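You operate a simulated robot arm through the tools that you are given. There is no shell and no other tool. Be economical: measure what you need, move in short steps, check, and stop when the job is done.

You run a simulated two-armed robot. Do the job below in one go: nothing can be reset, and whatever is moved stays where it is left.

JOB
Put the steel bush on the far edge of the trailer bed away on the top of the fitting bench. Put one of the green nut caps from the far edge of the trailer bed on the tail end of the trailer bed. Put the pad adapter from the rear of the trailer bed on the metal cover there. Pick up the purple jug with one hand, pass it to the other hand and put it on the rear of the trailer bed. Shut the wide second drawer from the top. Push the wide top drawer shut. Push the right fourth drawer that stands open shut. Put the 24 mm socket from the front of the trailer bed on top of the teal pad. Take the brown pad and put it on the bottom shelf of the trolley. The order is free. Set down upright: steel bush, pad adapter, purple jug.

It is judged by the outcome, as a careful person would: the job done as asked, and still so three seconds after it is handed in. It fails if anything else is knocked over, pushed out of place, dropped, spilled or broken. A push-on lid holds only when it is set on centred and level and pressed home; a screw cap is set on level and turned clockwise until tight.

ROBOT AND FRAMES
Two 7-joint arms with two-finger parallel grippers on one trunk, on a base that drives. Base frame: it is fixed to the floor where the robot stands at the start and does not move with it; the origin is under the middle of the robot, x ahead of it, y to its left, z up. Readings come in mm, degrees, newtons and seconds.
The left shoulder is at the start at [60, 147, 529], the right one opposite. With the tool pointing down near the work surface each hand reaches from about 280 to 740 mm from the robot's upright axis, wherever it stands, measured 20 degrees to its own side. Places, roughly: bottom shelf of the trolley [3100, 2200, 200]; brown pad (6x9x4 cm) [6200, -1600, 600]; green nut cap (5x4x3 cm) [1100, 200, 700]; metal cover [1000, -1500, 750]; pad adapter [750, -1500, 750]; purple jug [-1750, -1000, 500]; rear of the trailer bed [1200, -1400, 700]; right fourth drawer [-1500, 1000, 700]; socket [3250, -1500, 750]; steel bush (3x3x5 cm) [600, 0, 700]; tail end of the trailer bed [900, -700, 700]; teal pad (7x7x4 cm) [3100, -1500, 700]; top of the fitting bench [800, -3800, 900]; wide second drawer [-1500, 500, 800]; wide top drawer [-1500, 500, 900]. Payload 3.43 kg a hand.
The tool frame of a hand sits at the grasp point between the pads (the TCP): z along the fingers, y along the line on which they close. The tips reach 30 mm beyond it. Largest opening 94 mm; finger width 28, thickness 10; the body of the gripper, 50 by 96 mm, starts 55 mm behind the TCP.
Orientation is told as [roll, pitch, yaw] about the base's x, y, z axes, in that order, counted from this pose: with the fingers straight down and closing along the base's y, the tool's x points along the base's -x, its y along +y and its z along -z.

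CONTROLS
- The arms move only by the tool arm_command. It takes "left_plan", "right_plan" or both (then of equal length, played together; a hand with none holds still); each is a list of rows, each an object of numbers (a shift or turn left out is 0, a gripper value left out holds the last): "x", "y", "z": the shift along the base's x, y, z in mm; "rx", "ry", "rz": the turn, a rotation vector about the base's x, y, z in rad; "claw": the finger opening in mm, from 0 to 94. In form: [{"x": .., "y": .., "z": .., "rx": .., "ry": .., "rz": .., "claw": ..}, ...]. A call has 1 to 12 rows; each row is the pose to reach, as a shift and turn from the pose commanded when the call began. Each row takes 0.2 s and may step no farther than 50 mm and 8.6 degrees from the row before; otherwise, or with a gripper value out of range, the whole call is refused. A pose out of reach is approached as far as the arm can. The call stops where the force on the tool passes 40 N (or 10 N more than at its start, if that is more) or the arm is blocked; 0.2 s more then pass. Each finger travels about 72 mm/s and halts on what it meets, pressing with about 42 N; the grip force reading is that of the motor and also rises with nothing between the fingers. The clock runs only during rows and for 0.2 s after the last one: add rows that repeat a pose to give the fingers time. It gives the time, the measured TCP pose, the force on the tool (base axes), the opening and the grip force at its end, in the units of the frame above (readings bear some noise), with the torque about the TCP (base axes, N m) and any sound that the robot's microphone picked up, and new pictures: "show" is both (left out), scene, wrist or none (wrist: the cameras of the hands that moved).
- Cameras (640 x 400 px; columns grow to the right, rows downward): "scene" is now at [57.9, 10.8, 1174.5]; the picture's right is [0.12, -0.99, 0.00], its down [-0.47, -0.06, -0.88] and it looks along [0.88, 0.10, -0.47] (base axes); focal length 276 px, centre (320, 200). "left" rides on the left gripper at [76, -14, -103] in its tool frame; the picture's right is [0.18, 0.98, 0.00], its down [-0.75, 0.14, -0.64] and it looks along [-0.63, 0.12, 0.77] (tool axes); focal length 243 px, centre (320, 200). "right" rides on the right gripper at [76, 14, -103] in its tool frame; the picture's right is [-0.18, 0.98, 0.00], its down [-0.75, -0.14, -0.64] and it looks along [-0.63, -0.12, 0.77] (tool axes); focal length 243 px, centre (320, 200).
- raise_lower(by): slides the trunk up (or, below 0, down) by that many mm; the arms and the scene camera ride with it, the base frame stays. It gives what a move gives, with no picture.
- roll_base(legs): drives the robot by 1 to 6 legs, each [ahead, left, turn to the left] in mm, mm and degrees, along the robot's own axes; the way and the turn of a leg run together, so that a leg with both is an arc; at most 1500 mm and 180 degrees a leg. The arms and the cameras ride along, it lands a little off, and it stops where it bumps. It gives what a move gives, and a new picture of the scene camera.
- head_to(pan, tilt): turns the head with the scene camera to pan (to the left, within 86 degrees either way) and tilt (down, from -29 to 69), counted from straight ahead of the robot. It gives what a move gives, and a new picture of the scene camera.
- pixel_to_xyz(camera, pixels): for up to 12 pixels [column, row] of the newest picture of that camera ("zoom" is the newest enlarged one), the place [x, y, z] in the base frame of the surface seen there, good to about 2 mm. No time passes.
- zoom(camera, box): a new picture of the part [left, top, right, bottom] of that camera's present view, enlarged. No time passes.
- hand_in(): hands the job in; it is judged then, once.

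Work in short steps. Measure before you move; look again where a grasp or a placing could have gone wrong, and mend it. You have 322 turns and 360 pictures in all, those below and enlarged ones among them. Open the grippers and draw the arms clear of the work before you hand the job in, unless the task says otherwise; then end with one line.

The tools are called after ">>>" by a JSON object that holds its "method" and its "body". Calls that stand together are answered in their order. arm_command: Moves the arms, as the interface text tells. Its arguments: {"type":"object","properties":{"left_plan":{"type":"array"},"right_plan":{"type":"array"},"show":{"type":"string","enum":["both","scene","wrist","none"]}},"required":[]} The other tools are called the same way: raise_lower (by) slides the trunk up or down; roll_base (legs) drives the base; head_to (pan, tilt) turns the head that bears the scene camera; pixel_to_xyz (camera, pixels) gives the place of the surface under pixels of a picture; zoom (camera, box) takes an enlarged picture of a part of a camera's view; hand_in () hands the job in.

At the start:

```text
t: 0.0
left_tcp_pos: [293.7, 106.9, 967.2]
left_tcp_rot: [0.0, -0.1, 0.0]
left_force: [0.1, -0.1, 0.3]
left_torque: [0.02, 0.05, 0.02]
left_finger_gap: 94.2
left_finger_force: 0.1
right_tcp_pos: [358.3, -130.9, 952.2]
right_tcp_rot: [0.0, 0.1, 0.0]
right_force: [-0.7, 0.0, 0.7]
right_torque: [0.01, -0.03, 0.02]
right_finger_gap: 94.2
right_finger_force: 0.1
trunk travel left (down, up): [-236.0, 14.0]
robot x, y, heading: [-1.7, -0.4, -0.1]
head pan, tilt: [6.7, 28.2]
```

scene: 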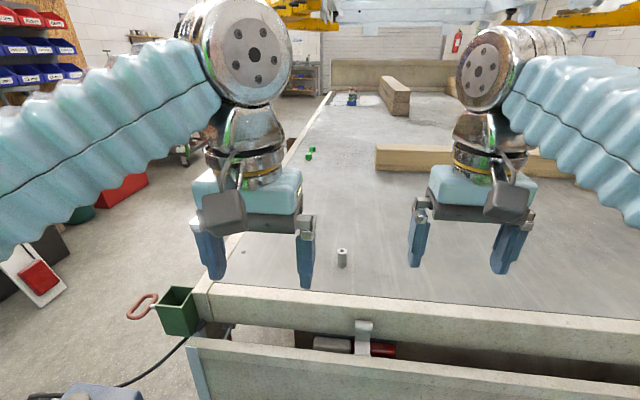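
right: 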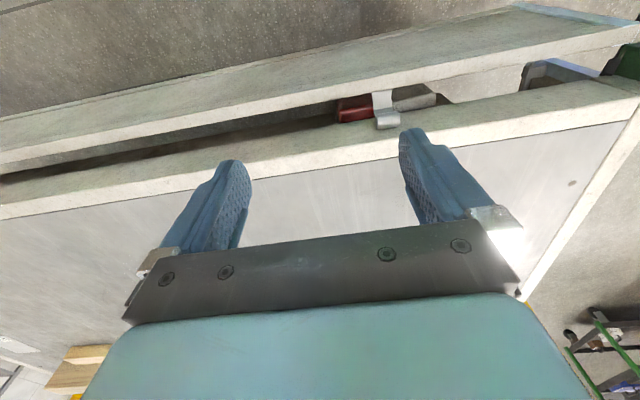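
left: 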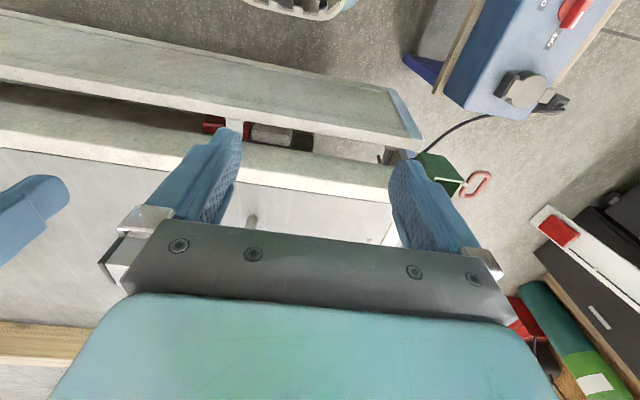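

The bush shows at (342,257) and the green caps at (310,152). I measure these and the bed surface.

>>> {"method": "pixel_to_xyz", "body": {"camera": "scene", "pixels": [[342, 250], [342, 262], [311, 149], [307, 155], [380, 270], [420, 230], [245, 250], [360, 290], [352, 98], [390, 155], [400, 85], [300, 340]]}}

>>> {"method": "zoom", "body": {"camera": "scene", "box": [230, 60, 430, 185]}}

>>> {"method": "head_to", "body": {"pan": -60, "tilt": 20}}

```text
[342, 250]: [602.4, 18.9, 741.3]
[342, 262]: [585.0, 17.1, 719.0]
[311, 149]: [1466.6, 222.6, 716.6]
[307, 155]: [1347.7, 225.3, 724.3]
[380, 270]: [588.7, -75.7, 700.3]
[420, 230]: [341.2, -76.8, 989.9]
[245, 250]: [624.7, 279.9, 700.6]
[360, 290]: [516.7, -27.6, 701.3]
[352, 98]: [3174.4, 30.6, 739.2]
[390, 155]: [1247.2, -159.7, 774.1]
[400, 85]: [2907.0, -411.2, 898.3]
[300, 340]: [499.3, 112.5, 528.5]
```

```text
3.20 times, centred on (330, 122) of scene
```

zoom: 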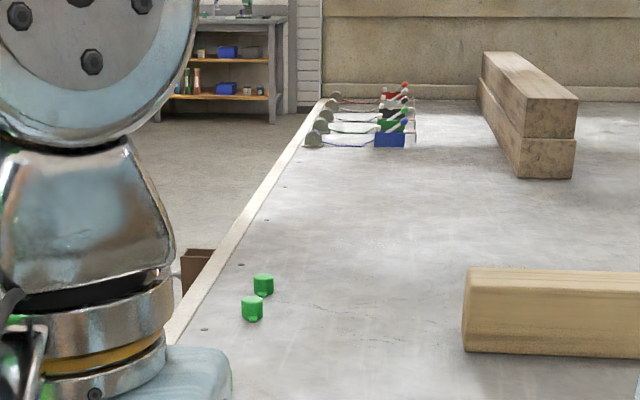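

```text
t: 1.4
left_tcp_pos: [293.2, 105.8, 967.2]
left_tcp_rot: [0.0, 0.2, 0.0]
left_force: [-0.7, 0.2, 0.8]
left_torque: [-0.01, 0.01, 0.04]
left_finger_gap: 94.1
left_finger_force: 0.0
right_tcp_pos: [357.6, -132.9, 953.5]
right_tcp_rot: [0.1, 0.0, -0.1]
right_force: [-0.6, -0.5, 0.2]
right_torque: [0.0, -0.02, 0.01]
right_finger_gap: 94.0
right_finger_force: 0.0
trunk travel left (down, up): [-236.0, 14.0]
robot x, y, heading: [2.5, -1.6, -0.2]
head pan, tilt: [-60.0, 20.0]
```

scene: 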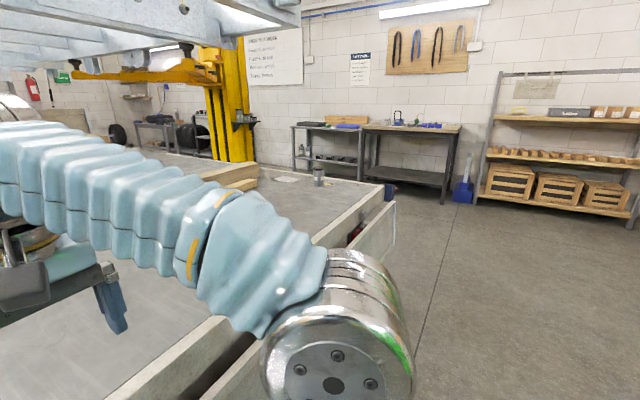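

The right side shows the bed with something at (318,175) and benches by the wall. I look farther round to map the room.

>>> {"method": "zoom", "body": {"camera": "scene", "box": [180, 80, 480, 260]}}

>>> {"method": "pixel_to_xyz", "body": {"camera": "scene", "pixels": [[318, 168], [285, 180], [390, 205], [375, 190], [410, 127], [330, 125], [460, 195], [340, 220], [200, 180], [520, 120]]}}

>>> {"method": "head_to", "body": {"pan": 80, "tilt": 20}}

```text
2.13 times, centred on (330, 170) of scene
```

zoom: 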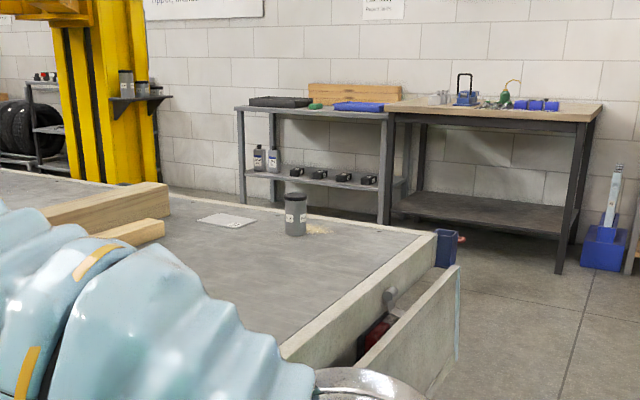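

```text
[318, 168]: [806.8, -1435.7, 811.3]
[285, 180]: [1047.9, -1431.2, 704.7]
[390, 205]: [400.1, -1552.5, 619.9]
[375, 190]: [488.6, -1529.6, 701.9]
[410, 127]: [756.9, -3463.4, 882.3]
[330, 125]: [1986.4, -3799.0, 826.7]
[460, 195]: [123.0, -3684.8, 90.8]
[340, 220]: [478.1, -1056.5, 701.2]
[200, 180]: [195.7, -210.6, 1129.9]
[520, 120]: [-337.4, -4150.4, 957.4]
```

```text
t: 3.6
left_tcp_pos: [293.5, 106.7, 967.1]
left_tcp_rot: [0.0, 0.0, 0.0]
left_force: [0.0, 0.2, 0.2]
left_torque: [0.01, 0.0, 0.0]
left_finger_gap: 94.3
left_finger_force: 0.1
right_tcp_pos: [358.0, -131.6, 953.0]
right_tcp_rot: [-0.1, -0.1, 0.0]
right_force: [0.3, 0.0, -0.9]
right_torque: [0.02, 0.01, -0.02]
right_finger_gap: 94.0
right_finger_force: 0.0
trunk travel left (down, up): [-236.0, 14.0]
robot x, y, heading: [1.7, -2.9, -0.2]
head pan, tilt: [80.0, 20.0]
```

scene: 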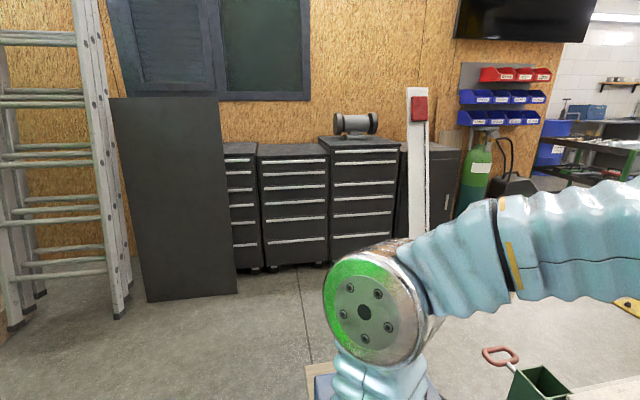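

The drawers cabinets are at left. Now the bush: I look forward and down at it.

>>> {"method": "head_to", "body": {"pan": 0, "tilt": 45}}

>>> {"method": "zoom", "body": {"camera": "scene", "box": [240, 80, 400, 180]}}

```text
t: 5.1
left_tcp_pos: [291.8, 107.3, 967.6]
left_tcp_rot: [0.0, 0.0, 0.0]
left_force: [0.4, 0.4, -0.7]
left_torque: [0.01, 0.02, -0.01]
left_finger_gap: 93.9
left_finger_force: 0.1
right_tcp_pos: [357.9, -131.5, 952.9]
right_tcp_rot: [0.0, 0.0, 0.0]
right_force: [0.3, -0.1, -0.6]
right_torque: [0.01, -0.01, 0.0]
right_finger_gap: 93.9
right_finger_force: 0.0
trunk travel left (down, up): [-236.0, 14.0]
robot x, y, heading: [-1.1, 1.8, -0.2]
head pan, tilt: [0.0, 45.0]
```

scene: 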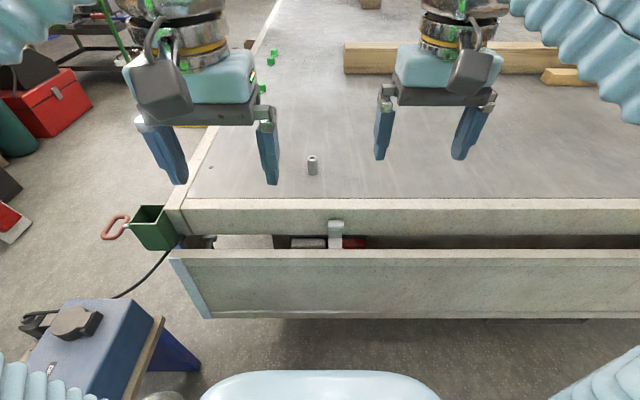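

```text
4.00 times, centred on (320, 130) of scene
```

zoom: 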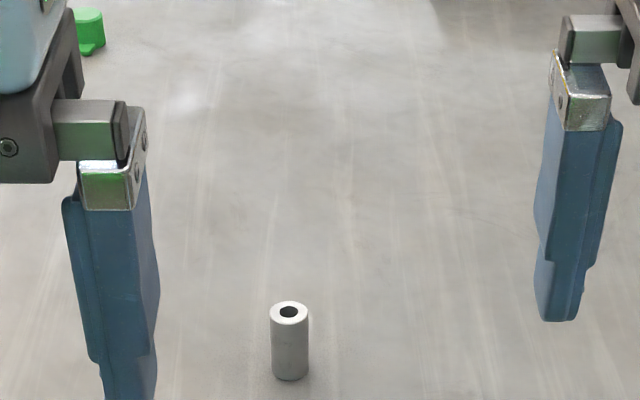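

I measure the bush's rim and base, the nearer green cap at (263,88), and obstacles beside the robot.

>>> {"method": "pixel_to_xyz", "body": {"camera": "zoom", "pixels": [[273, 312], [307, 312], [290, 302], [290, 321], [290, 376], [92, 12], [90, 45], [80, 30]]}}

>>> {"method": "pixel_to_xyz", "body": {"camera": "scene", "pixels": [[80, 330], [150, 310], [190, 370], [115, 228], [200, 310], [240, 320], [270, 60], [274, 52], [40, 100], [330, 225], [190, 195]]}}

```text
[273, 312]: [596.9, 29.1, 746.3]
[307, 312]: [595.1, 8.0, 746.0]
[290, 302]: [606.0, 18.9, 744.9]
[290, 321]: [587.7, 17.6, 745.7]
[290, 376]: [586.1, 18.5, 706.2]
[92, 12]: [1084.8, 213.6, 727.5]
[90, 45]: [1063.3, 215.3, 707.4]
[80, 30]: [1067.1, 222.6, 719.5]
```

```text
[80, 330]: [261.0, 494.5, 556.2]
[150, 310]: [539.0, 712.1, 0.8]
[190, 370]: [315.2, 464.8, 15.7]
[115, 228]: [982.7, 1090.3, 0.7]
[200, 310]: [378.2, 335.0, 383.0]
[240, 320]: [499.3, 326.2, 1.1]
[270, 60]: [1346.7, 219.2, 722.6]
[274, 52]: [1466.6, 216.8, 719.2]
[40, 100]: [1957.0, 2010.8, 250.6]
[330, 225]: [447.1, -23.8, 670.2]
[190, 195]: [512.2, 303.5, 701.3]
```

Bush axis is at (596,18), top 746, about 23 mm wide. I bring the right hand above it, x first to clear the left hand.

>>> {"method": "arm_command", "body": {"right_plan": [{"x": 48, "claw": 60}, {"x": 96}, {"x": 144, "y": 0}, {"x": 180, "y": 30}, {"x": 205, "y": 70}, {"x": 225, "y": 110, "z": -20}, {"x": 238, "y": 150, "z": -40}, {"x": 238, "y": 150, "z": -90}, {"x": 238, "y": 150, "z": -130}], "show": "both"}}

```text
t: 7.1
left_tcp_pos: [292.6, 106.2, 967.2]
left_tcp_rot: [0.0, -0.1, 0.0]
left_force: [-0.1, 0.7, -0.3]
left_torque: [-0.02, -0.01, 0.01]
left_finger_gap: 93.9
left_finger_force: 0.0
right_tcp_pos: [570.4, 6.8, 826.1]
right_tcp_rot: [-0.2, -0.2, 0.1]
right_force: [-0.4, 0.7, -0.4]
right_torque: [-0.02, -0.03, 0.01]
right_finger_gap: 60.2
right_finger_force: 0.1
right hand out of reach, approached as far as the arm can: row 3, 4, 5, 6, 7, 8, 9
trunk travel left (down, up): [-236.0, 14.0]
robot x, y, heading: [-3.6, -0.8, 0.1]
head pan, tilt: [0.0, 45.0]
```

scene: 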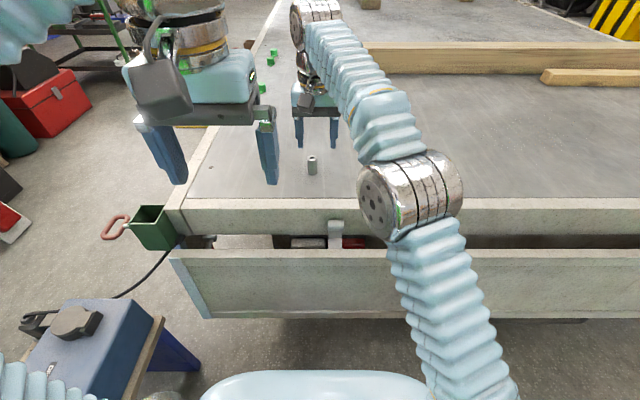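
right: 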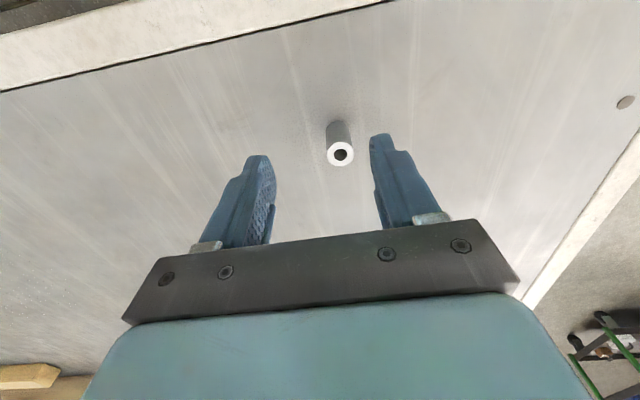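

The reach at this height is short (570 instead of 596). Lower trunk height is not needed yet; I try a small step down to see if the arm now reaches.

>>> {"method": "arm_command", "body": {"right_plan": [{"z": -35}, {"z": -35}], "show": "wrist"}}

```text
t: 7.7
left_tcp_pos: [293.1, 107.3, 967.2]
left_tcp_rot: [0.0, 0.0, -0.1]
left_force: [1.5, -0.3, -0.1]
left_torque: [0.02, -0.02, 0.01]
left_finger_gap: 93.9
left_finger_force: 0.1
right_tcp_pos: [572.4, 7.5, 789.7]
right_tcp_rot: [-0.1, -0.1, 0.0]
right_force: [-0.5, -0.2, 0.4]
right_torque: [-0.01, -0.02, -0.01]
right_finger_gap: 59.9
right_finger_force: 0.1
trunk travel left (down, up): [-236.0, 14.0]
robot x, y, heading: [1.9, -0.7, 0.2]
head pan, tilt: [0.0, 45.0]
```

right: 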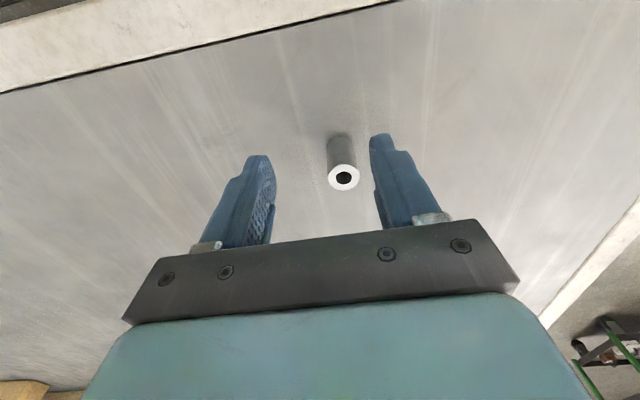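

The commanded pose is the achieved one (572,7.5,790). I try to go x+24, y+11 at this height.

>>> {"method": "arm_command", "body": {"right_plan": [{"x": 12, "y": 5, "z": -10}, {"x": 24, "y": 11, "z": -25}], "show": "wrist"}}

```text
t: 8.3
left_tcp_pos: [293.5, 105.8, 966.9]
left_tcp_rot: [0.1, -0.1, 0.0]
left_force: [-0.1, -0.5, 0.1]
left_torque: [0.0, -0.03, 0.01]
left_finger_gap: 93.9
left_finger_force: 0.0
right_tcp_pos: [596.5, 17.5, 765.0]
right_tcp_rot: [0.1, 0.0, -0.2]
right_force: [0.1, -0.5, 0.6]
right_torque: [0.01, 0.02, 0.0]
right_finger_gap: 60.0
right_finger_force: 0.0
trunk travel left (down, up): [-236.0, 14.0]
robot x, y, heading: [-1.7, -0.6, 0.1]
head pan, tilt: [0.0, 45.0]
```

right: 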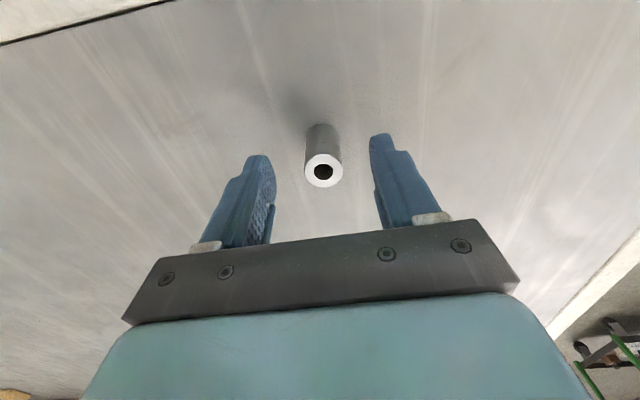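

Centred now at (596.5,17.5,765). I lower to 736 and close.

>>> {"method": "arm_command", "body": {"right_plan": [{"z": -15}, {"z": -29}, {"z": -29, "claw": 15}, {"z": -29}, {"z": -29}, {"z": -29}], "show": "wrist"}}

```text
t: 9.7
left_tcp_pos: [293.5, 106.4, 967.3]
left_tcp_rot: [0.0, -0.1, 0.1]
left_force: [-0.3, 0.3, -0.3]
left_torque: [0.01, 0.0, 0.0]
left_finger_gap: 94.1
left_finger_force: 0.0
right_tcp_pos: [595.4, 18.3, 736.6]
right_tcp_rot: [0.0, 0.0, 0.0]
right_force: [1.1, 0.2, 2.3]
right_torque: [0.01, 0.0, -0.01]
right_finger_gap: 23.5
right_finger_force: 41.9
trunk travel left (down, up): [-236.0, 14.0]
robot x, y, heading: [0.6, -0.0, -0.1]
head pan, tilt: [0.0, 45.0]
```

right: 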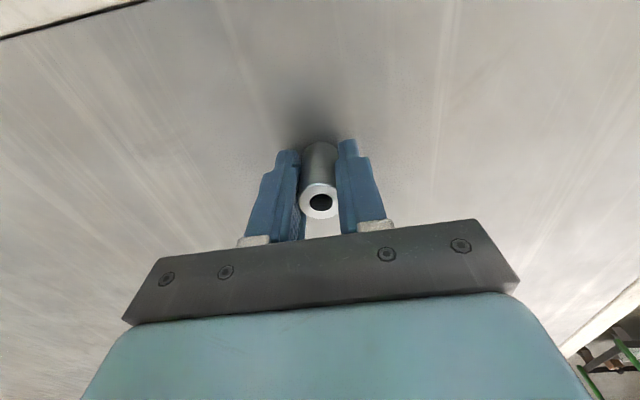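

The bush is gripped at 23.5 mm. I lift and draw the hand back over the tail edge to a carrying pose.

>>> {"method": "arm_command", "body": {"right_plan": [{"z": 40}, {"z": 60, "x": -20}, {"x": -50, "y": -35, "z": 80}, {"x": -85, "y": -70, "z": 95}, {"x": -120, "y": -105, "z": 110}, {"x": -160, "y": -130, "z": 125}, {"x": -200, "y": -150, "z": 140}, {"x": -240, "y": -165, "z": 160}, {"x": -270, "y": -175, "z": 180}, {"x": -290, "y": -180, "z": 200}], "show": "scene"}}

>>> {"method": "head_to", "body": {"pan": 75, "tilt": 50}}

```text
refused: row 3 steps farther than a row can; nothing moved
```

```text
t: 11.2
left_tcp_pos: [292.4, 105.6, 967.3]
left_tcp_rot: [-0.1, 0.0, 0.1]
left_force: [-0.7, -0.5, 0.5]
left_torque: [-0.01, -0.04, -0.03]
left_finger_gap: 94.1
left_finger_force: 0.0
right_tcp_pos: [594.7, 19.2, 735.3]
right_tcp_rot: [-0.1, 0.0, 0.0]
right_force: [1.9, 0.4, 1.6]
right_torque: [0.0, 0.01, -0.02]
right_finger_gap: 23.6
right_finger_force: 42.1
trunk travel left (down, up): [-236.0, 14.0]
robot x, y, heading: [-0.6, 4.4, 0.3]
head pan, tilt: [75.0, 50.0]
```

scene: 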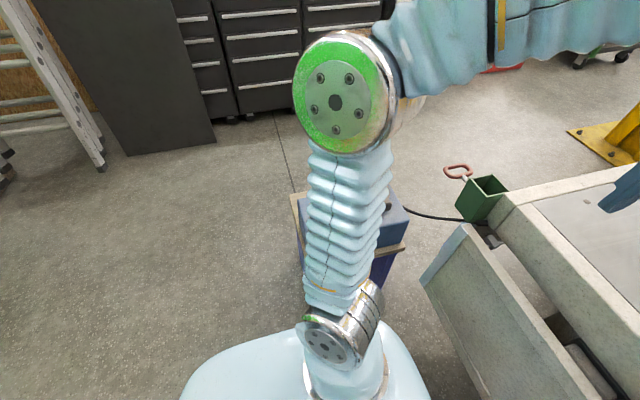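

The step was too long; I redo the lift with shorter rows.

>>> {"method": "arm_command", "body": {"right_plan": [{"z": 40}, {"z": 80}, {"x": -25, "y": -25, "z": 100}, {"x": -55, "y": -55, "z": 115}, {"x": -90, "y": -85, "z": 130}, {"x": -125, "y": -110, "z": 145}, {"x": -165, "y": -130, "z": 160}, {"x": -205, "y": -145, "z": 175}, {"x": -240, "y": -155, "z": 190}, {"x": -280, "y": -165, "z": 205}], "show": "wrist"}}

>>> {"method": "pixel_to_xyz", "body": {"camera": "scene", "pixels": [[395, 215], [295, 200], [395, 270], [440, 235], [480, 205], [460, 165], [420, 280], [615, 130], [120, 150]]}}

```text
t: 13.4
left_tcp_pos: [291.9, 107.6, 967.3]
left_tcp_rot: [0.0, 0.0, 0.0]
left_force: [0.5, 0.6, 0.1]
left_torque: [-0.01, 0.02, 0.0]
left_finger_gap: 94.1
left_finger_force: 0.2
right_tcp_pos: [314.9, -145.8, 939.3]
right_tcp_rot: [0.0, 0.0, 0.0]
right_force: [0.3, 0.8, -1.8]
right_torque: [-0.01, 0.03, 0.03]
right_finger_gap: 23.8
right_finger_force: 41.9
right hand out of reach, approached as far as the arm can: row 2
trunk travel left (down, up): [-236.0, 14.0]
robot x, y, heading: [-2.8, -0.3, -0.1]
head pan, tilt: [75.0, 50.0]
```

right: 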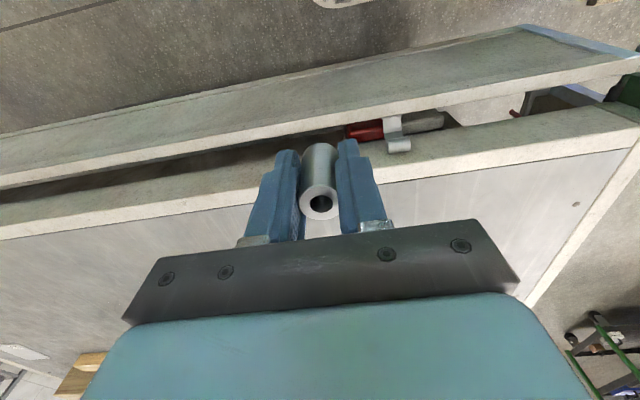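

```text
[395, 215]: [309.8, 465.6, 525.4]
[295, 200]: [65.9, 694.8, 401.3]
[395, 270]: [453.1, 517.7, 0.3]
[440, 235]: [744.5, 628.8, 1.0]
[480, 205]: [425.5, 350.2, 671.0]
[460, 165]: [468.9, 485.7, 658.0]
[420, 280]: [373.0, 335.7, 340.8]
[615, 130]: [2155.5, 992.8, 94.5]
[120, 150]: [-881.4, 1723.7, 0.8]
```

The bush rides in the right hand. Blue machine spans about x 70–350, y 430–700, so I back off and slide left behind it, then look at the way ahead.

>>> {"method": "roll_base", "body": {"legs": [[-450, 0, 0], [0, 1100, 0]]}}

>>> {"method": "head_to", "body": {"pan": 10, "tilt": 30}}

```text
t: 21.3
left_tcp_pos: [-151.5, 1205.3, 966.6]
left_tcp_rot: [0.0, 0.0, 0.0]
left_force: [0.0, -0.7, 0.0]
left_torque: [-0.03, 0.01, 0.0]
left_finger_gap: 93.9
left_finger_force: 0.0
right_tcp_pos: [-129.3, 952.8, 940.5]
right_tcp_rot: [0.1, 0.0, 0.0]
right_force: [0.5, 0.3, -0.7]
right_torque: [0.02, 0.0, 0.01]
right_finger_gap: 23.5
right_finger_force: 42.2
trunk travel left (down, up): [-236.0, 14.0]
robot x, y, heading: [-443.3, 1098.6, -0.2]
head pan, tilt: [75.0, 50.0]
```

scene: 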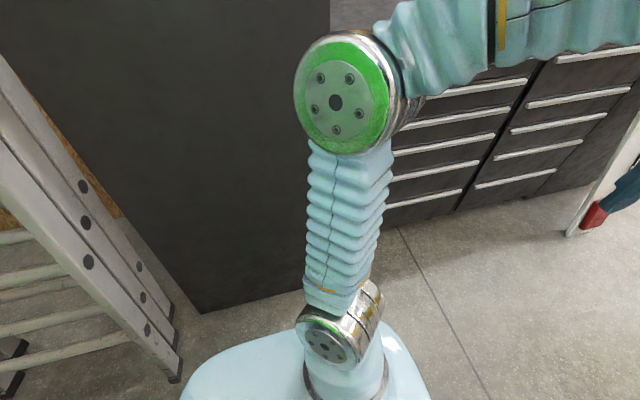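

```text
t: 22.7
left_tcp_pos: [-152.5, 1205.0, 966.8]
left_tcp_rot: [0.1, 0.0, 0.1]
left_force: [0.8, 0.7, -0.4]
left_torque: [0.0, 0.02, -0.02]
left_finger_gap: 93.9
left_finger_force: 0.1
right_tcp_pos: [-129.5, 952.4, 939.9]
right_tcp_rot: [0.1, 0.0, 0.0]
right_force: [0.0, -0.1, -2.1]
right_torque: [-0.01, -0.04, 0.01]
right_finger_gap: 23.7
right_finger_force: 41.7
trunk travel left (down, up): [-236.0, 14.0]
robot x, y, heading: [-446.8, 1101.9, 0.2]
head pan, tilt: [10.0, 30.0]
```

scene: 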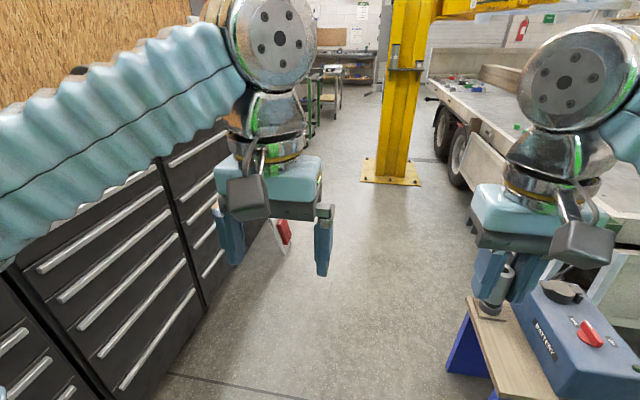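

Corridor: drawers to the left, blue battery box on a stool to the right, yellow post ahead. I measure clearances.

>>> {"method": "pixel_to_xyz", "body": {"camera": "scene", "pixels": [[467, 295], [485, 345], [530, 395], [445, 370], [365, 180], [418, 180], [286, 250], [200, 300], [150, 390], [320, 130], [520, 126], [470, 120]]}}

```text
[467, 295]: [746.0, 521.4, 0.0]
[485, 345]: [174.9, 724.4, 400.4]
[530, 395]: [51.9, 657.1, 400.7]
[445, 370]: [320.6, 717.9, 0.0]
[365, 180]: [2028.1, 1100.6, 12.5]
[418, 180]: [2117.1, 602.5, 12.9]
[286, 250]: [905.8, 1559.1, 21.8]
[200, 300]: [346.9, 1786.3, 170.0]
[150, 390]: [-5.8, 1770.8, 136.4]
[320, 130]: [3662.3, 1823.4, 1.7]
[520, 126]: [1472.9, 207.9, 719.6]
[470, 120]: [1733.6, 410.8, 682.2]
```

Enough room at y≈1150→1000. I drive to x≈950, turn to face the bed and approach to y≈800.

>>> {"method": "roll_base", "body": {"legs": [[1395, 40, 0], [0, -140, 0], [0, 0, -90], [180, 0, 0]]}}

>>> {"method": "head_to", "body": {"pan": 5, "tilt": 45}}

```text
t: 35.5
left_tcp_pos: [1044.1, 514.2, 966.9]
left_tcp_rot: [0.0, 0.0, -90.9]
left_force: [-1.0, -0.5, -0.5]
left_torque: [-0.01, -0.01, -0.02]
left_finger_gap: 93.9
left_finger_force: 0.1
right_tcp_pos: [790.8, 496.4, 940.6]
right_tcp_rot: [0.0, 0.1, -90.8]
right_force: [-0.7, 0.2, -1.3]
right_torque: [-0.01, 0.01, -0.01]
right_finger_gap: 23.5
right_finger_force: 41.5
trunk travel left (down, up): [-236.0, 14.0]
robot x, y, heading: [942.9, 813.9, -91.0]
head pan, tilt: [10.0, 30.0]
```

scene: 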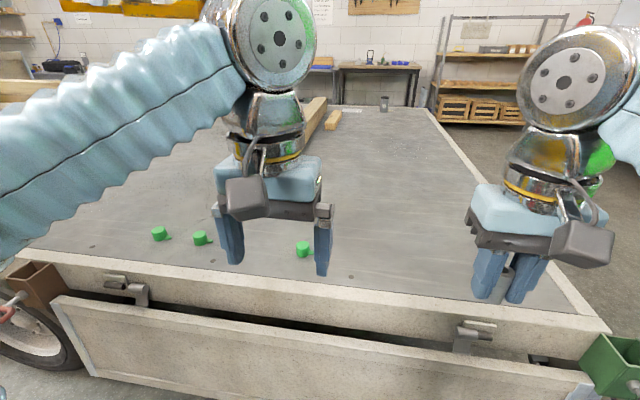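

```text
t: 36.3
left_tcp_pos: [1044.0, 514.7, 967.4]
left_tcp_rot: [0.0, 0.0, -90.9]
left_force: [0.6, 0.4, -0.6]
left_torque: [-0.03, -0.01, 0.04]
left_finger_gap: 93.9
left_finger_force: 0.1
right_tcp_pos: [791.9, 496.5, 940.8]
right_tcp_rot: [0.0, 0.0, -90.9]
right_force: [0.0, -0.5, -1.0]
right_torque: [-0.02, -0.01, 0.03]
right_finger_gap: 23.5
right_finger_force: 41.9
trunk travel left (down, up): [-236.0, 14.0]
robot x, y, heading: [941.5, 812.5, -91.0]
head pan, tilt: [5.0, 45.0]
```

scene: 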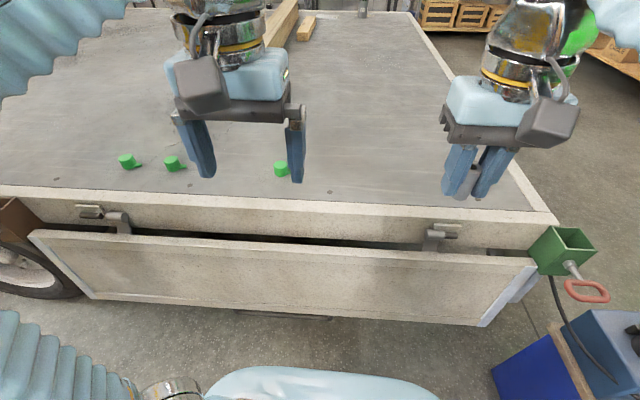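

The nearest cap is at (281,168). I zoom to see its shape and measure it.

>>> {"method": "zoom", "body": {"camera": "scene", "box": [230, 130, 330, 190]}}

>>> {"method": "zoom", "body": {"camera": "left", "box": [160, 0, 480, 200]}}

```text
6.40 times, centred on (280, 160) of scene
```

zoom: 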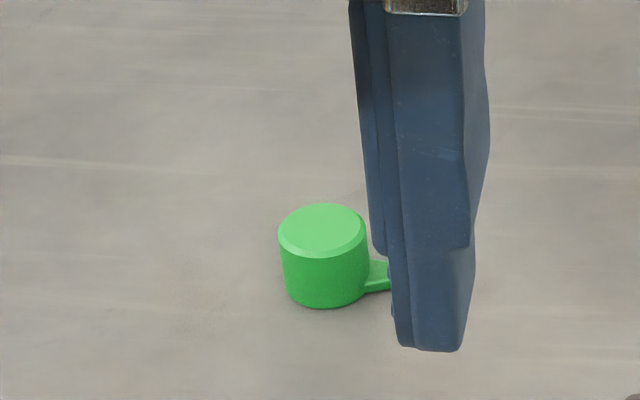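

```text
2.00 times, centred on (320, 100) of left
```

zoom: 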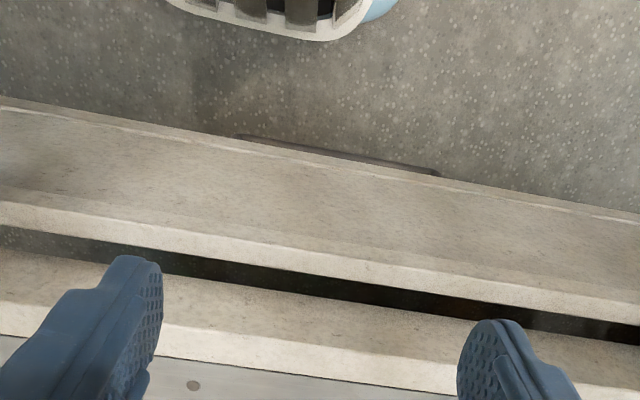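

I measure the cap's top and its tab's height.

>>> {"method": "pixel_to_xyz", "body": {"camera": "scene", "pixels": [[281, 163], [281, 170], [275, 166], [286, 166], [289, 173], [290, 174], [281, 176], [128, 158], [137, 166], [172, 160], [183, 169]]}}

>>> {"method": "zoom", "body": {"camera": "scene", "box": [110, 140, 200, 190]}}

```text
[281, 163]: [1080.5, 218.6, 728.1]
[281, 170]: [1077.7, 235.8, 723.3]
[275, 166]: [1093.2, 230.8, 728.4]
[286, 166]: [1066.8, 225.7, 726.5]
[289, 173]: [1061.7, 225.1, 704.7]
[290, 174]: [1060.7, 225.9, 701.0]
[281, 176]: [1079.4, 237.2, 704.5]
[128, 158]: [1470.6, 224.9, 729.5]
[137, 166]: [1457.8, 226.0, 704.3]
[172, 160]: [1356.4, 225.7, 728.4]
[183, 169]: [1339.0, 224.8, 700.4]
```

```text
7.11 times, centred on (155, 165) of scene
```

zoom: 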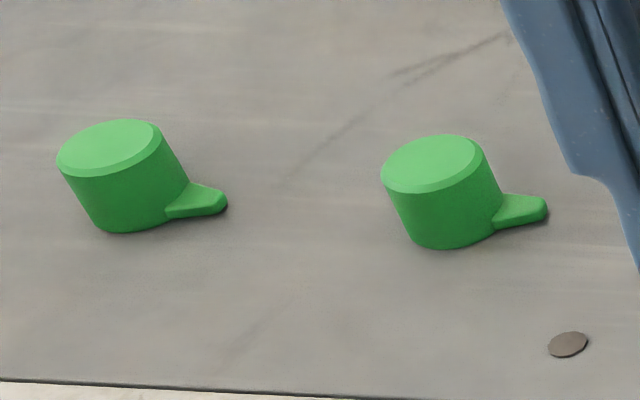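

Cap centre ≈(1079,223), top 729, tab low (≈706). I grip its upper part from above with tips at about 711; move above first.

>>> {"method": "arm_command", "body": {"left_plan": [{"x": 8, "y": -45, "claw": 70}, {"x": 14, "y": -85, "z": -20}, {"x": 20, "y": -125, "z": -40}, {"x": 25, "y": -165, "z": -65}, {"x": 30, "y": -205, "z": -90}, {"x": 35, "y": -245, "z": -115}, {"x": 35, "y": -275, "z": -145}, {"x": 35, "y": -291, "z": -180}], "show": "wrist"}}

```text
t: 38.1
left_tcp_pos: [1079.3, 224.9, 786.4]
left_tcp_rot: [0.0, -0.1, -90.9]
left_force: [-0.4, -0.1, -0.8]
left_torque: [0.0, 0.0, 0.01]
left_finger_gap: 69.8
left_finger_force: 0.0
right_tcp_pos: [791.2, 496.2, 940.2]
right_tcp_rot: [-0.1, 0.0, -90.9]
right_force: [0.1, 0.2, -0.7]
right_torque: [0.02, -0.01, -0.01]
right_finger_gap: 23.6
right_finger_force: 42.2
trunk travel left (down, up): [-236.0, 14.0]
robot x, y, heading: [943.5, 808.6, -90.9]
head pan, tilt: [5.0, 45.0]
```

left: 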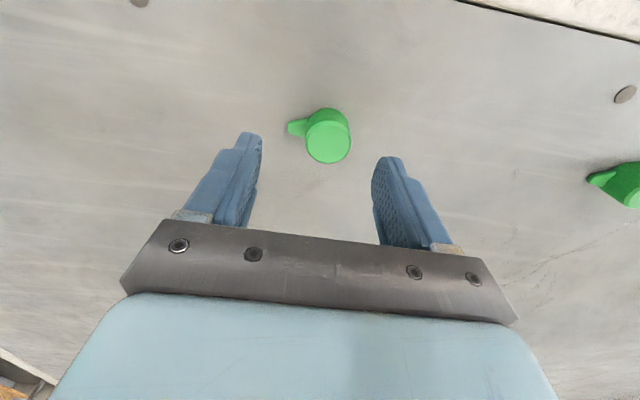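

The cap sits between the fingers. I lower to z≈741 and close.

>>> {"method": "arm_command", "body": {"left_plan": [{"z": -25}, {"z": -45}, {"z": -45, "claw": 20}, {"z": -45}, {"z": -45}, {"z": -45}], "show": "wrist"}}

```text
t: 39.5
left_tcp_pos: [1079.3, 224.9, 742.1]
left_tcp_rot: [0.0, 0.0, -90.9]
left_force: [0.2, -0.3, 0.0]
left_torque: [0.0, -0.03, -0.02]
left_finger_gap: 32.1
left_finger_force: 41.9
right_tcp_pos: [793.2, 496.6, 940.7]
right_tcp_rot: [0.0, 0.0, -90.7]
right_force: [0.1, -0.2, -1.7]
right_torque: [-0.01, -0.01, 0.02]
right_finger_gap: 23.4
right_finger_force: 41.8
trunk travel left (down, up): [-236.0, 14.0]
robot x, y, heading: [944.1, 810.5, -91.0]
head pan, tilt: [5.0, 45.0]
```

left: 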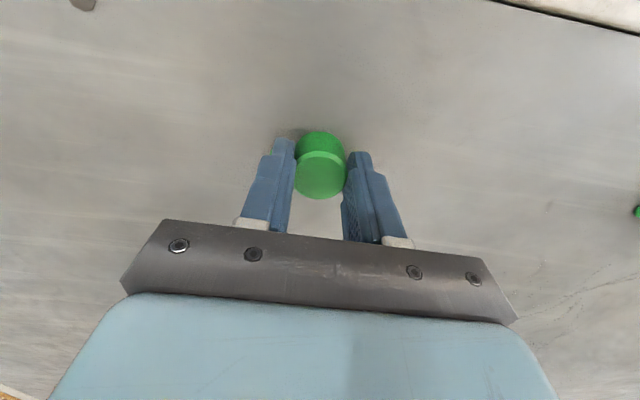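

Gripped at 32.1 mm. I lift and draw the hand back, then reverse the drive path.

>>> {"method": "arm_command", "body": {"left_plan": [{"z": 45}, {"y": 16, "z": 80}, {"y": 50, "z": 110}, {"y": 90, "z": 135}, {"y": 130, "z": 160}, {"x": -8, "y": 170, "z": 180}, {"x": -16, "y": 210, "z": 200}, {"x": -25, "y": 250, "z": 215}, {"x": -33, "y": 288, "z": 225}], "show": "wrist"}}

>>> {"method": "roll_base", "body": {"legs": [[-190, 0, 0], [0, 0, 90], [0, 140, 0], [-1395, 0, 0]]}}

```text
t: 41.5
left_tcp_pos: [1046.0, 512.0, 968.2]
left_tcp_rot: [0.0, -0.1, -90.8]
left_force: [0.9, -0.3, -0.5]
left_torque: [-0.03, 0.02, -0.02]
left_finger_gap: 32.0
left_finger_force: 42.3
right_tcp_pos: [792.1, 496.6, 939.0]
right_tcp_rot: [0.0, 0.1, -90.9]
right_force: [0.7, -0.3, -1.3]
right_torque: [0.01, 0.0, -0.03]
right_finger_gap: 23.4
right_finger_force: 41.9
trunk travel left (down, up): [-236.0, 14.0]
robot x, y, heading: [942.8, 807.7, -91.4]
head pan, tilt: [5.0, 45.0]
```

left: 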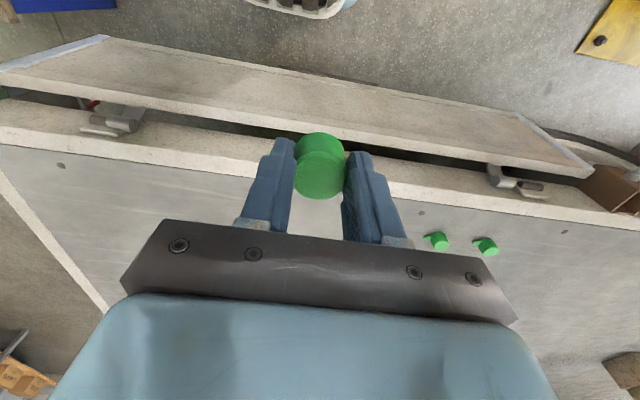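

```text
t: 54.4
left_tcp_pos: [-144.8, 1251.5, 967.0]
left_tcp_rot: [0.0, -0.1, 0.4]
left_force: [-0.1, -0.2, -0.3]
left_torque: [0.02, 0.01, 0.03]
left_finger_gap: 32.0
left_finger_force: 42.5
right_tcp_pos: [-125.4, 997.3, 939.7]
right_tcp_rot: [0.1, -0.1, 0.4]
right_force: [-0.3, -0.2, -1.4]
right_torque: [0.0, 0.03, -0.01]
right_finger_gap: 23.4
right_finger_force: 41.7
trunk travel left (down, up): [-236.0, 14.0]
robot x, y, heading: [-438.5, 1139.9, 0.4]
head pan, tilt: [5.0, 45.0]
```

scene: 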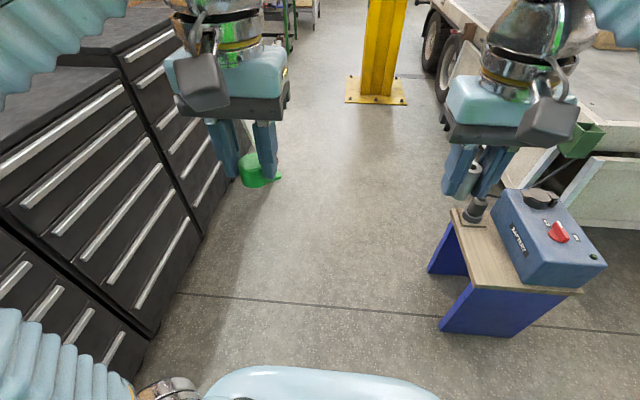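

Both parts still held. I slide right to y≈-700 and then forward to the tail.

>>> {"method": "roll_base", "body": {"legs": [[0, -1500, 0], [0, -340, -0.4], [400, 0, 0]]}}

>>> {"method": "zoom", "body": {"camera": "scene", "box": [0, 0, 640, 400]}}

```text
t: 65.7
left_tcp_pos: [260.5, -595.6, 966.6]
left_tcp_rot: [0.0, 0.0, -0.7]
left_force: [-0.6, 0.2, -0.1]
left_torque: [0.03, 0.0, 0.01]
left_finger_gap: 31.8
left_finger_force: 42.1
right_tcp_pos: [278.3, -850.3, 939.4]
right_tcp_rot: [0.0, 0.0, -0.7]
right_force: [-1.0, 0.0, -2.3]
right_torque: [0.0, -0.03, -0.03]
right_finger_gap: 23.4
right_finger_force: 42.0
trunk travel left (down, up): [-236.0, 14.0]
robot x, y, heading: [-37.0, -700.9, -0.6]
head pan, tilt: [5.0, 45.0]
```

scene: 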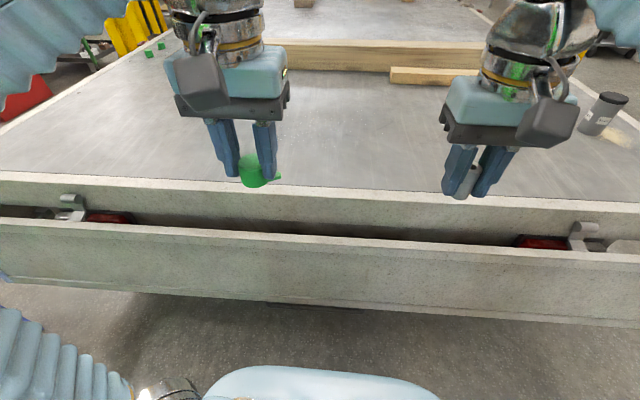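

```text
1.00 times, centred on (320, 200) of scene (not enlarged: the box is as wide or as high as the picture)
```

zoom: 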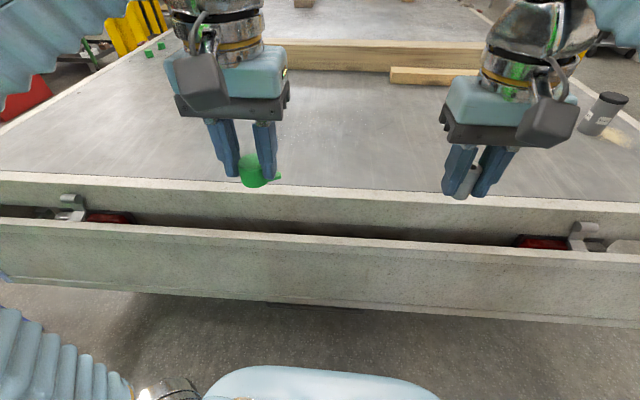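

I measure the robot's own front and the tailboard's nearness before creeping ahead.

>>> {"method": "pixel_to_xyz", "body": {"camera": "scene", "pixels": [[320, 372], [320, 300], [320, 185], [320, 60], [605, 100], [590, 130]]}}

```text
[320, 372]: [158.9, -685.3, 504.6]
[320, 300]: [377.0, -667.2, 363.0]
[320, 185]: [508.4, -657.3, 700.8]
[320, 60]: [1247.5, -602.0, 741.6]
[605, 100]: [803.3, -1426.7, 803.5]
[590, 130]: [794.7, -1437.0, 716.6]
```

I creep 80 mm ahead and then bring the left hand toward (690,-610).

>>> {"method": "roll_base", "body": {"legs": [[80, 0, 0.6]]}}

>>> {"method": "arm_command", "body": {"left_plan": [{"x": 45}, {"x": 85, "z": -25}, {"x": 125, "z": -50}, {"x": 165, "z": -75}, {"x": 205, "z": -100}, {"x": 245, "z": -120}, {"x": 280, "z": -140}, {"x": 310, "z": -165}, {"x": 330, "z": -190}], "show": "scene"}}

```text
t: 66.7
left_tcp_pos: [340.3, -593.9, 965.3]
left_tcp_rot: [0.0, 0.0, 0.0]
left_force: [0.5, 0.5, -0.1]
left_torque: [0.02, 0.01, 0.01]
left_finger_gap: 32.1
left_finger_force: 42.0
right_tcp_pos: [359.5, -847.7, 940.7]
right_tcp_rot: [0.0, 0.0, 0.0]
right_force: [0.6, 0.0, -1.5]
right_torque: [0.01, 0.01, -0.03]
right_finger_gap: 23.5
right_finger_force: 42.2
trunk travel left (down, up): [-236.0, 14.0]
robot x, y, heading: [43.1, -700.6, -0.1]
head pan, tilt: [5.0, 45.0]
```

scene: 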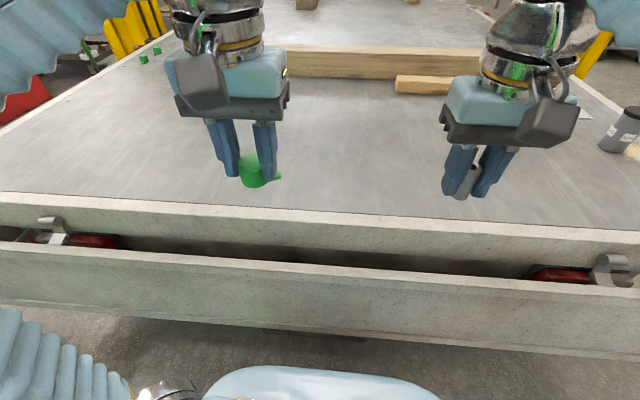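

```text
t: 68.7
left_tcp_pos: [670.9, -592.7, 774.3]
left_tcp_rot: [-0.1, 0.0, -0.2]
left_force: [-0.2, 0.0, -0.2]
left_torque: [-0.02, -0.01, 0.01]
left_finger_gap: 31.8
left_finger_force: 41.8
right_tcp_pos: [359.8, -847.6, 940.2]
right_tcp_rot: [0.1, 0.1, 0.0]
right_force: [0.0, 0.4, -1.1]
right_torque: [0.01, -0.03, 0.01]
right_finger_gap: 23.2
right_finger_force: 41.7
trunk travel left (down, up): [-236.0, 14.0]
robot x, y, heading: [41.9, -700.0, 0.3]
head pan, tilt: [5.0, 45.0]
```

scene: 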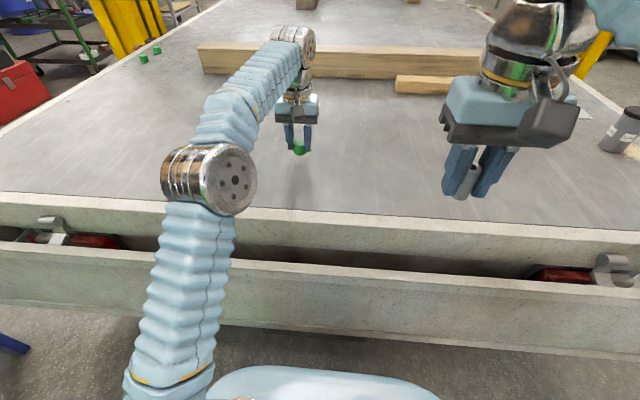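

Cap is over the clear bed. I lower it to the grasp height (742), open, and rise.

>>> {"method": "arm_command", "body": {"left_plan": [{"x": 15, "z": -18}, {"x": 15, "z": -30}, {"x": 15, "z": -32}, {"x": 15, "z": -32, "claw": 60}, {"x": 15, "z": -32}, {"x": 15, "z": -32}, {"x": 15, "z": 0}, {"x": 0, "z": 30}], "show": "wrist"}}

```text
t: 70.5
left_tcp_pos: [669.5, -593.0, 806.3]
left_tcp_rot: [0.0, 0.0, -0.1]
left_force: [-0.6, -1.9, -0.4]
left_torque: [-0.03, -0.01, -0.01]
left_finger_gap: 60.0
left_finger_force: 0.1
right_tcp_pos: [359.3, -847.7, 939.6]
right_tcp_rot: [0.0, 0.0, 0.2]
right_force: [-0.2, 0.1, -0.6]
right_torque: [0.01, 0.03, 0.0]
right_finger_gap: 23.4
right_finger_force: 41.6
trunk travel left (down, up): [-236.0, 14.0]
robot x, y, heading: [46.1, -699.7, -0.1]
head pan, tilt: [5.0, 45.0]
```

left: 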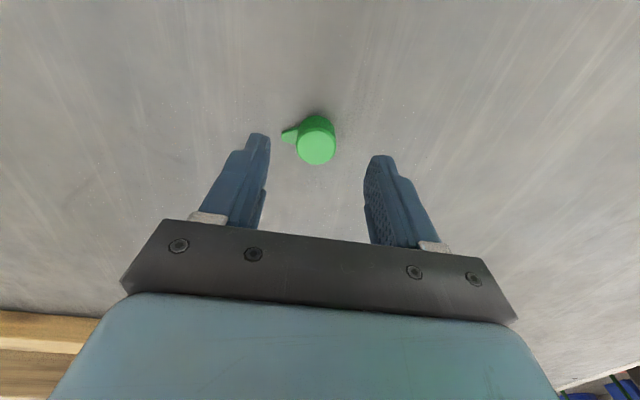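

The cap stands on the bed. I retract the left hand and look right toward the rear of the bed.

>>> {"method": "arm_command", "body": {"left_plan": [{"x": -30, "z": 15}, {"x": -65, "z": 40}, {"x": -100, "z": 65}, {"x": -140, "z": 90}, {"x": -180, "z": 110}, {"x": -220, "z": 125}, {"x": -260, "z": 140}, {"x": -300, "z": 155}, {"x": -330, "z": 160}], "show": "none"}}

>>> {"method": "head_to", "body": {"pan": -42, "tilt": 25}}

>>> {"method": "zoom", "body": {"camera": "scene", "box": [160, 100, 480, 300]}}

```text
t: 72.5
left_tcp_pos: [341.5, -594.4, 966.3]
left_tcp_rot: [0.0, 0.0, 0.0]
left_force: [0.5, 0.5, 0.5]
left_torque: [0.0, 0.02, 0.01]
left_finger_gap: 60.2
left_finger_force: 0.0
right_tcp_pos: [359.7, -848.1, 940.4]
right_tcp_rot: [0.0, 0.1, 0.0]
right_force: [0.5, -0.5, -1.0]
right_torque: [0.01, 0.04, -0.02]
right_finger_gap: 23.6
right_finger_force: 41.4
trunk travel left (down, up): [-236.0, 14.0]
robot x, y, heading: [47.6, -703.7, 0.1]
head pan, tilt: [5.0, 45.0]
```

```text
t: 73.7
left_tcp_pos: [340.3, -593.2, 966.5]
left_tcp_rot: [0.0, 0.0, 0.0]
left_force: [-0.1, 0.7, 0.3]
left_torque: [0.01, 0.0, 0.0]
left_finger_gap: 59.8
left_finger_force: 0.2
right_tcp_pos: [360.3, -848.2, 939.8]
right_tcp_rot: [0.0, 0.1, 0.1]
right_force: [0.4, -0.2, -2.2]
right_torque: [0.0, 0.02, 0.04]
right_finger_gap: 23.3
right_finger_force: 41.6
trunk travel left (down, up): [-236.0, 14.0]
robot x, y, heading: [44.9, -703.4, 0.1]
head pan, tilt: [-42.0, 25.0]
```

scene: 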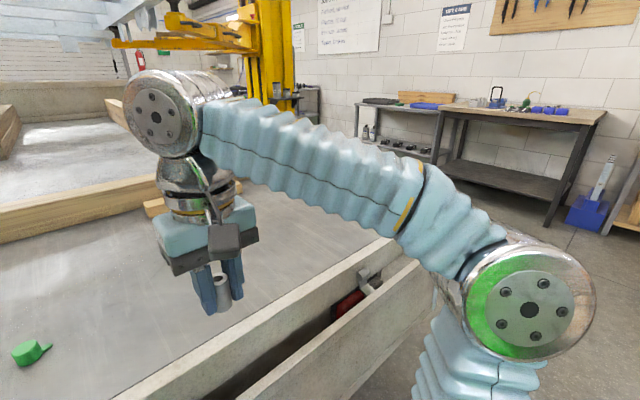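

```text
2.00 times, centred on (320, 200) of scene
```

zoom: 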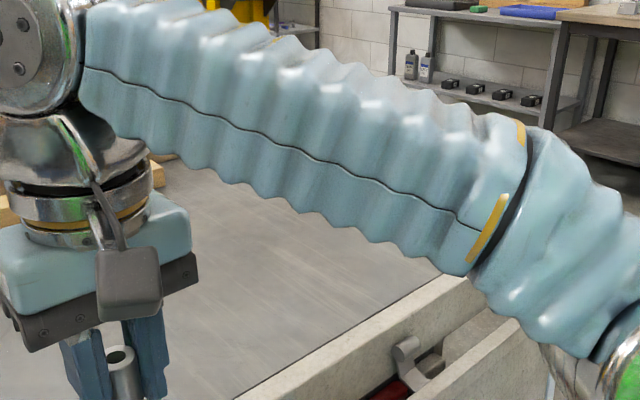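

The arm hides the view. I back off and slide right past the bed's corner, then look again.

>>> {"method": "roll_base", "body": {"legs": [[-350, 0, 0], [0, -1500, 0], [0, -150, 0]]}}

>>> {"method": "head_to", "body": {"pan": 0, "tilt": 25}}

```text
t: 84.0
left_tcp_pos: [-6.0, -2252.8, 965.6]
left_tcp_rot: [0.1, 0.0, 0.2]
left_force: [-0.8, -0.2, 0.2]
left_torque: [-0.02, 0.03, -0.01]
left_finger_gap: 60.3
left_finger_force: 0.1
right_tcp_pos: [14.5, -2507.5, 940.0]
right_tcp_rot: [-0.1, 0.1, 0.2]
right_force: [0.0, 0.6, -2.7]
right_torque: [-0.02, 0.02, -0.03]
right_finger_gap: 23.3
right_finger_force: 42.5
trunk travel left (down, up): [-236.0, 14.0]
robot x, y, heading: [-304.7, -2362.9, 0.3]
head pan, tilt: [-42.0, 25.0]
```

scene: 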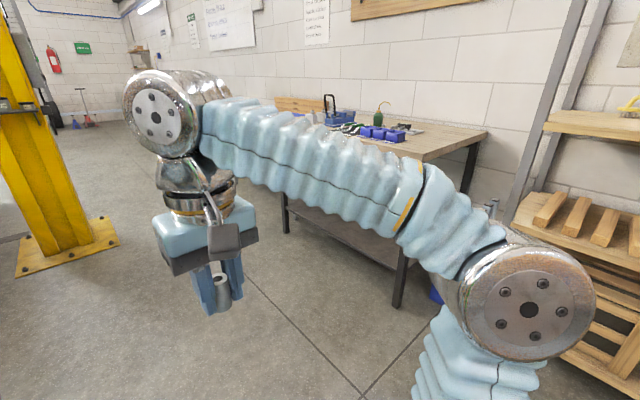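

```text
t: 85.1
left_tcp_pos: [-6.8, -2255.4, 966.0]
left_tcp_rot: [0.1, 0.0, 0.2]
left_force: [-0.3, 0.0, 0.4]
left_torque: [-0.04, 0.03, -0.01]
left_finger_gap: 60.0
left_finger_force: 0.0
right_tcp_pos: [15.0, -2508.8, 941.0]
right_tcp_rot: [0.0, 0.0, 0.2]
right_force: [-0.2, -1.0, -1.0]
right_torque: [0.02, 0.01, 0.0]
right_finger_gap: 23.1
right_finger_force: 42.1
trunk travel left (down, up): [-236.0, 14.0]
robot x, y, heading: [-301.3, -2361.6, 0.4]
head pan, tilt: [0.0, 25.0]
```

scene: 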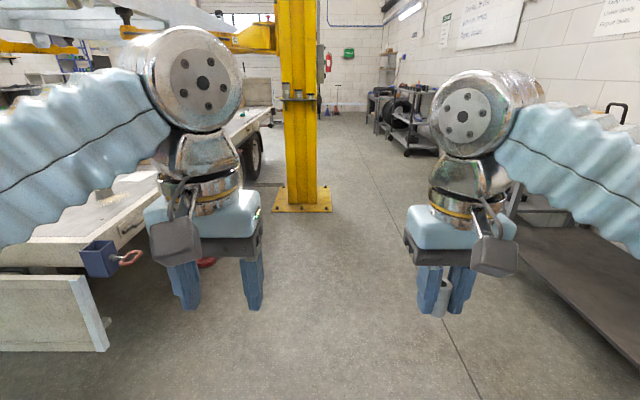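

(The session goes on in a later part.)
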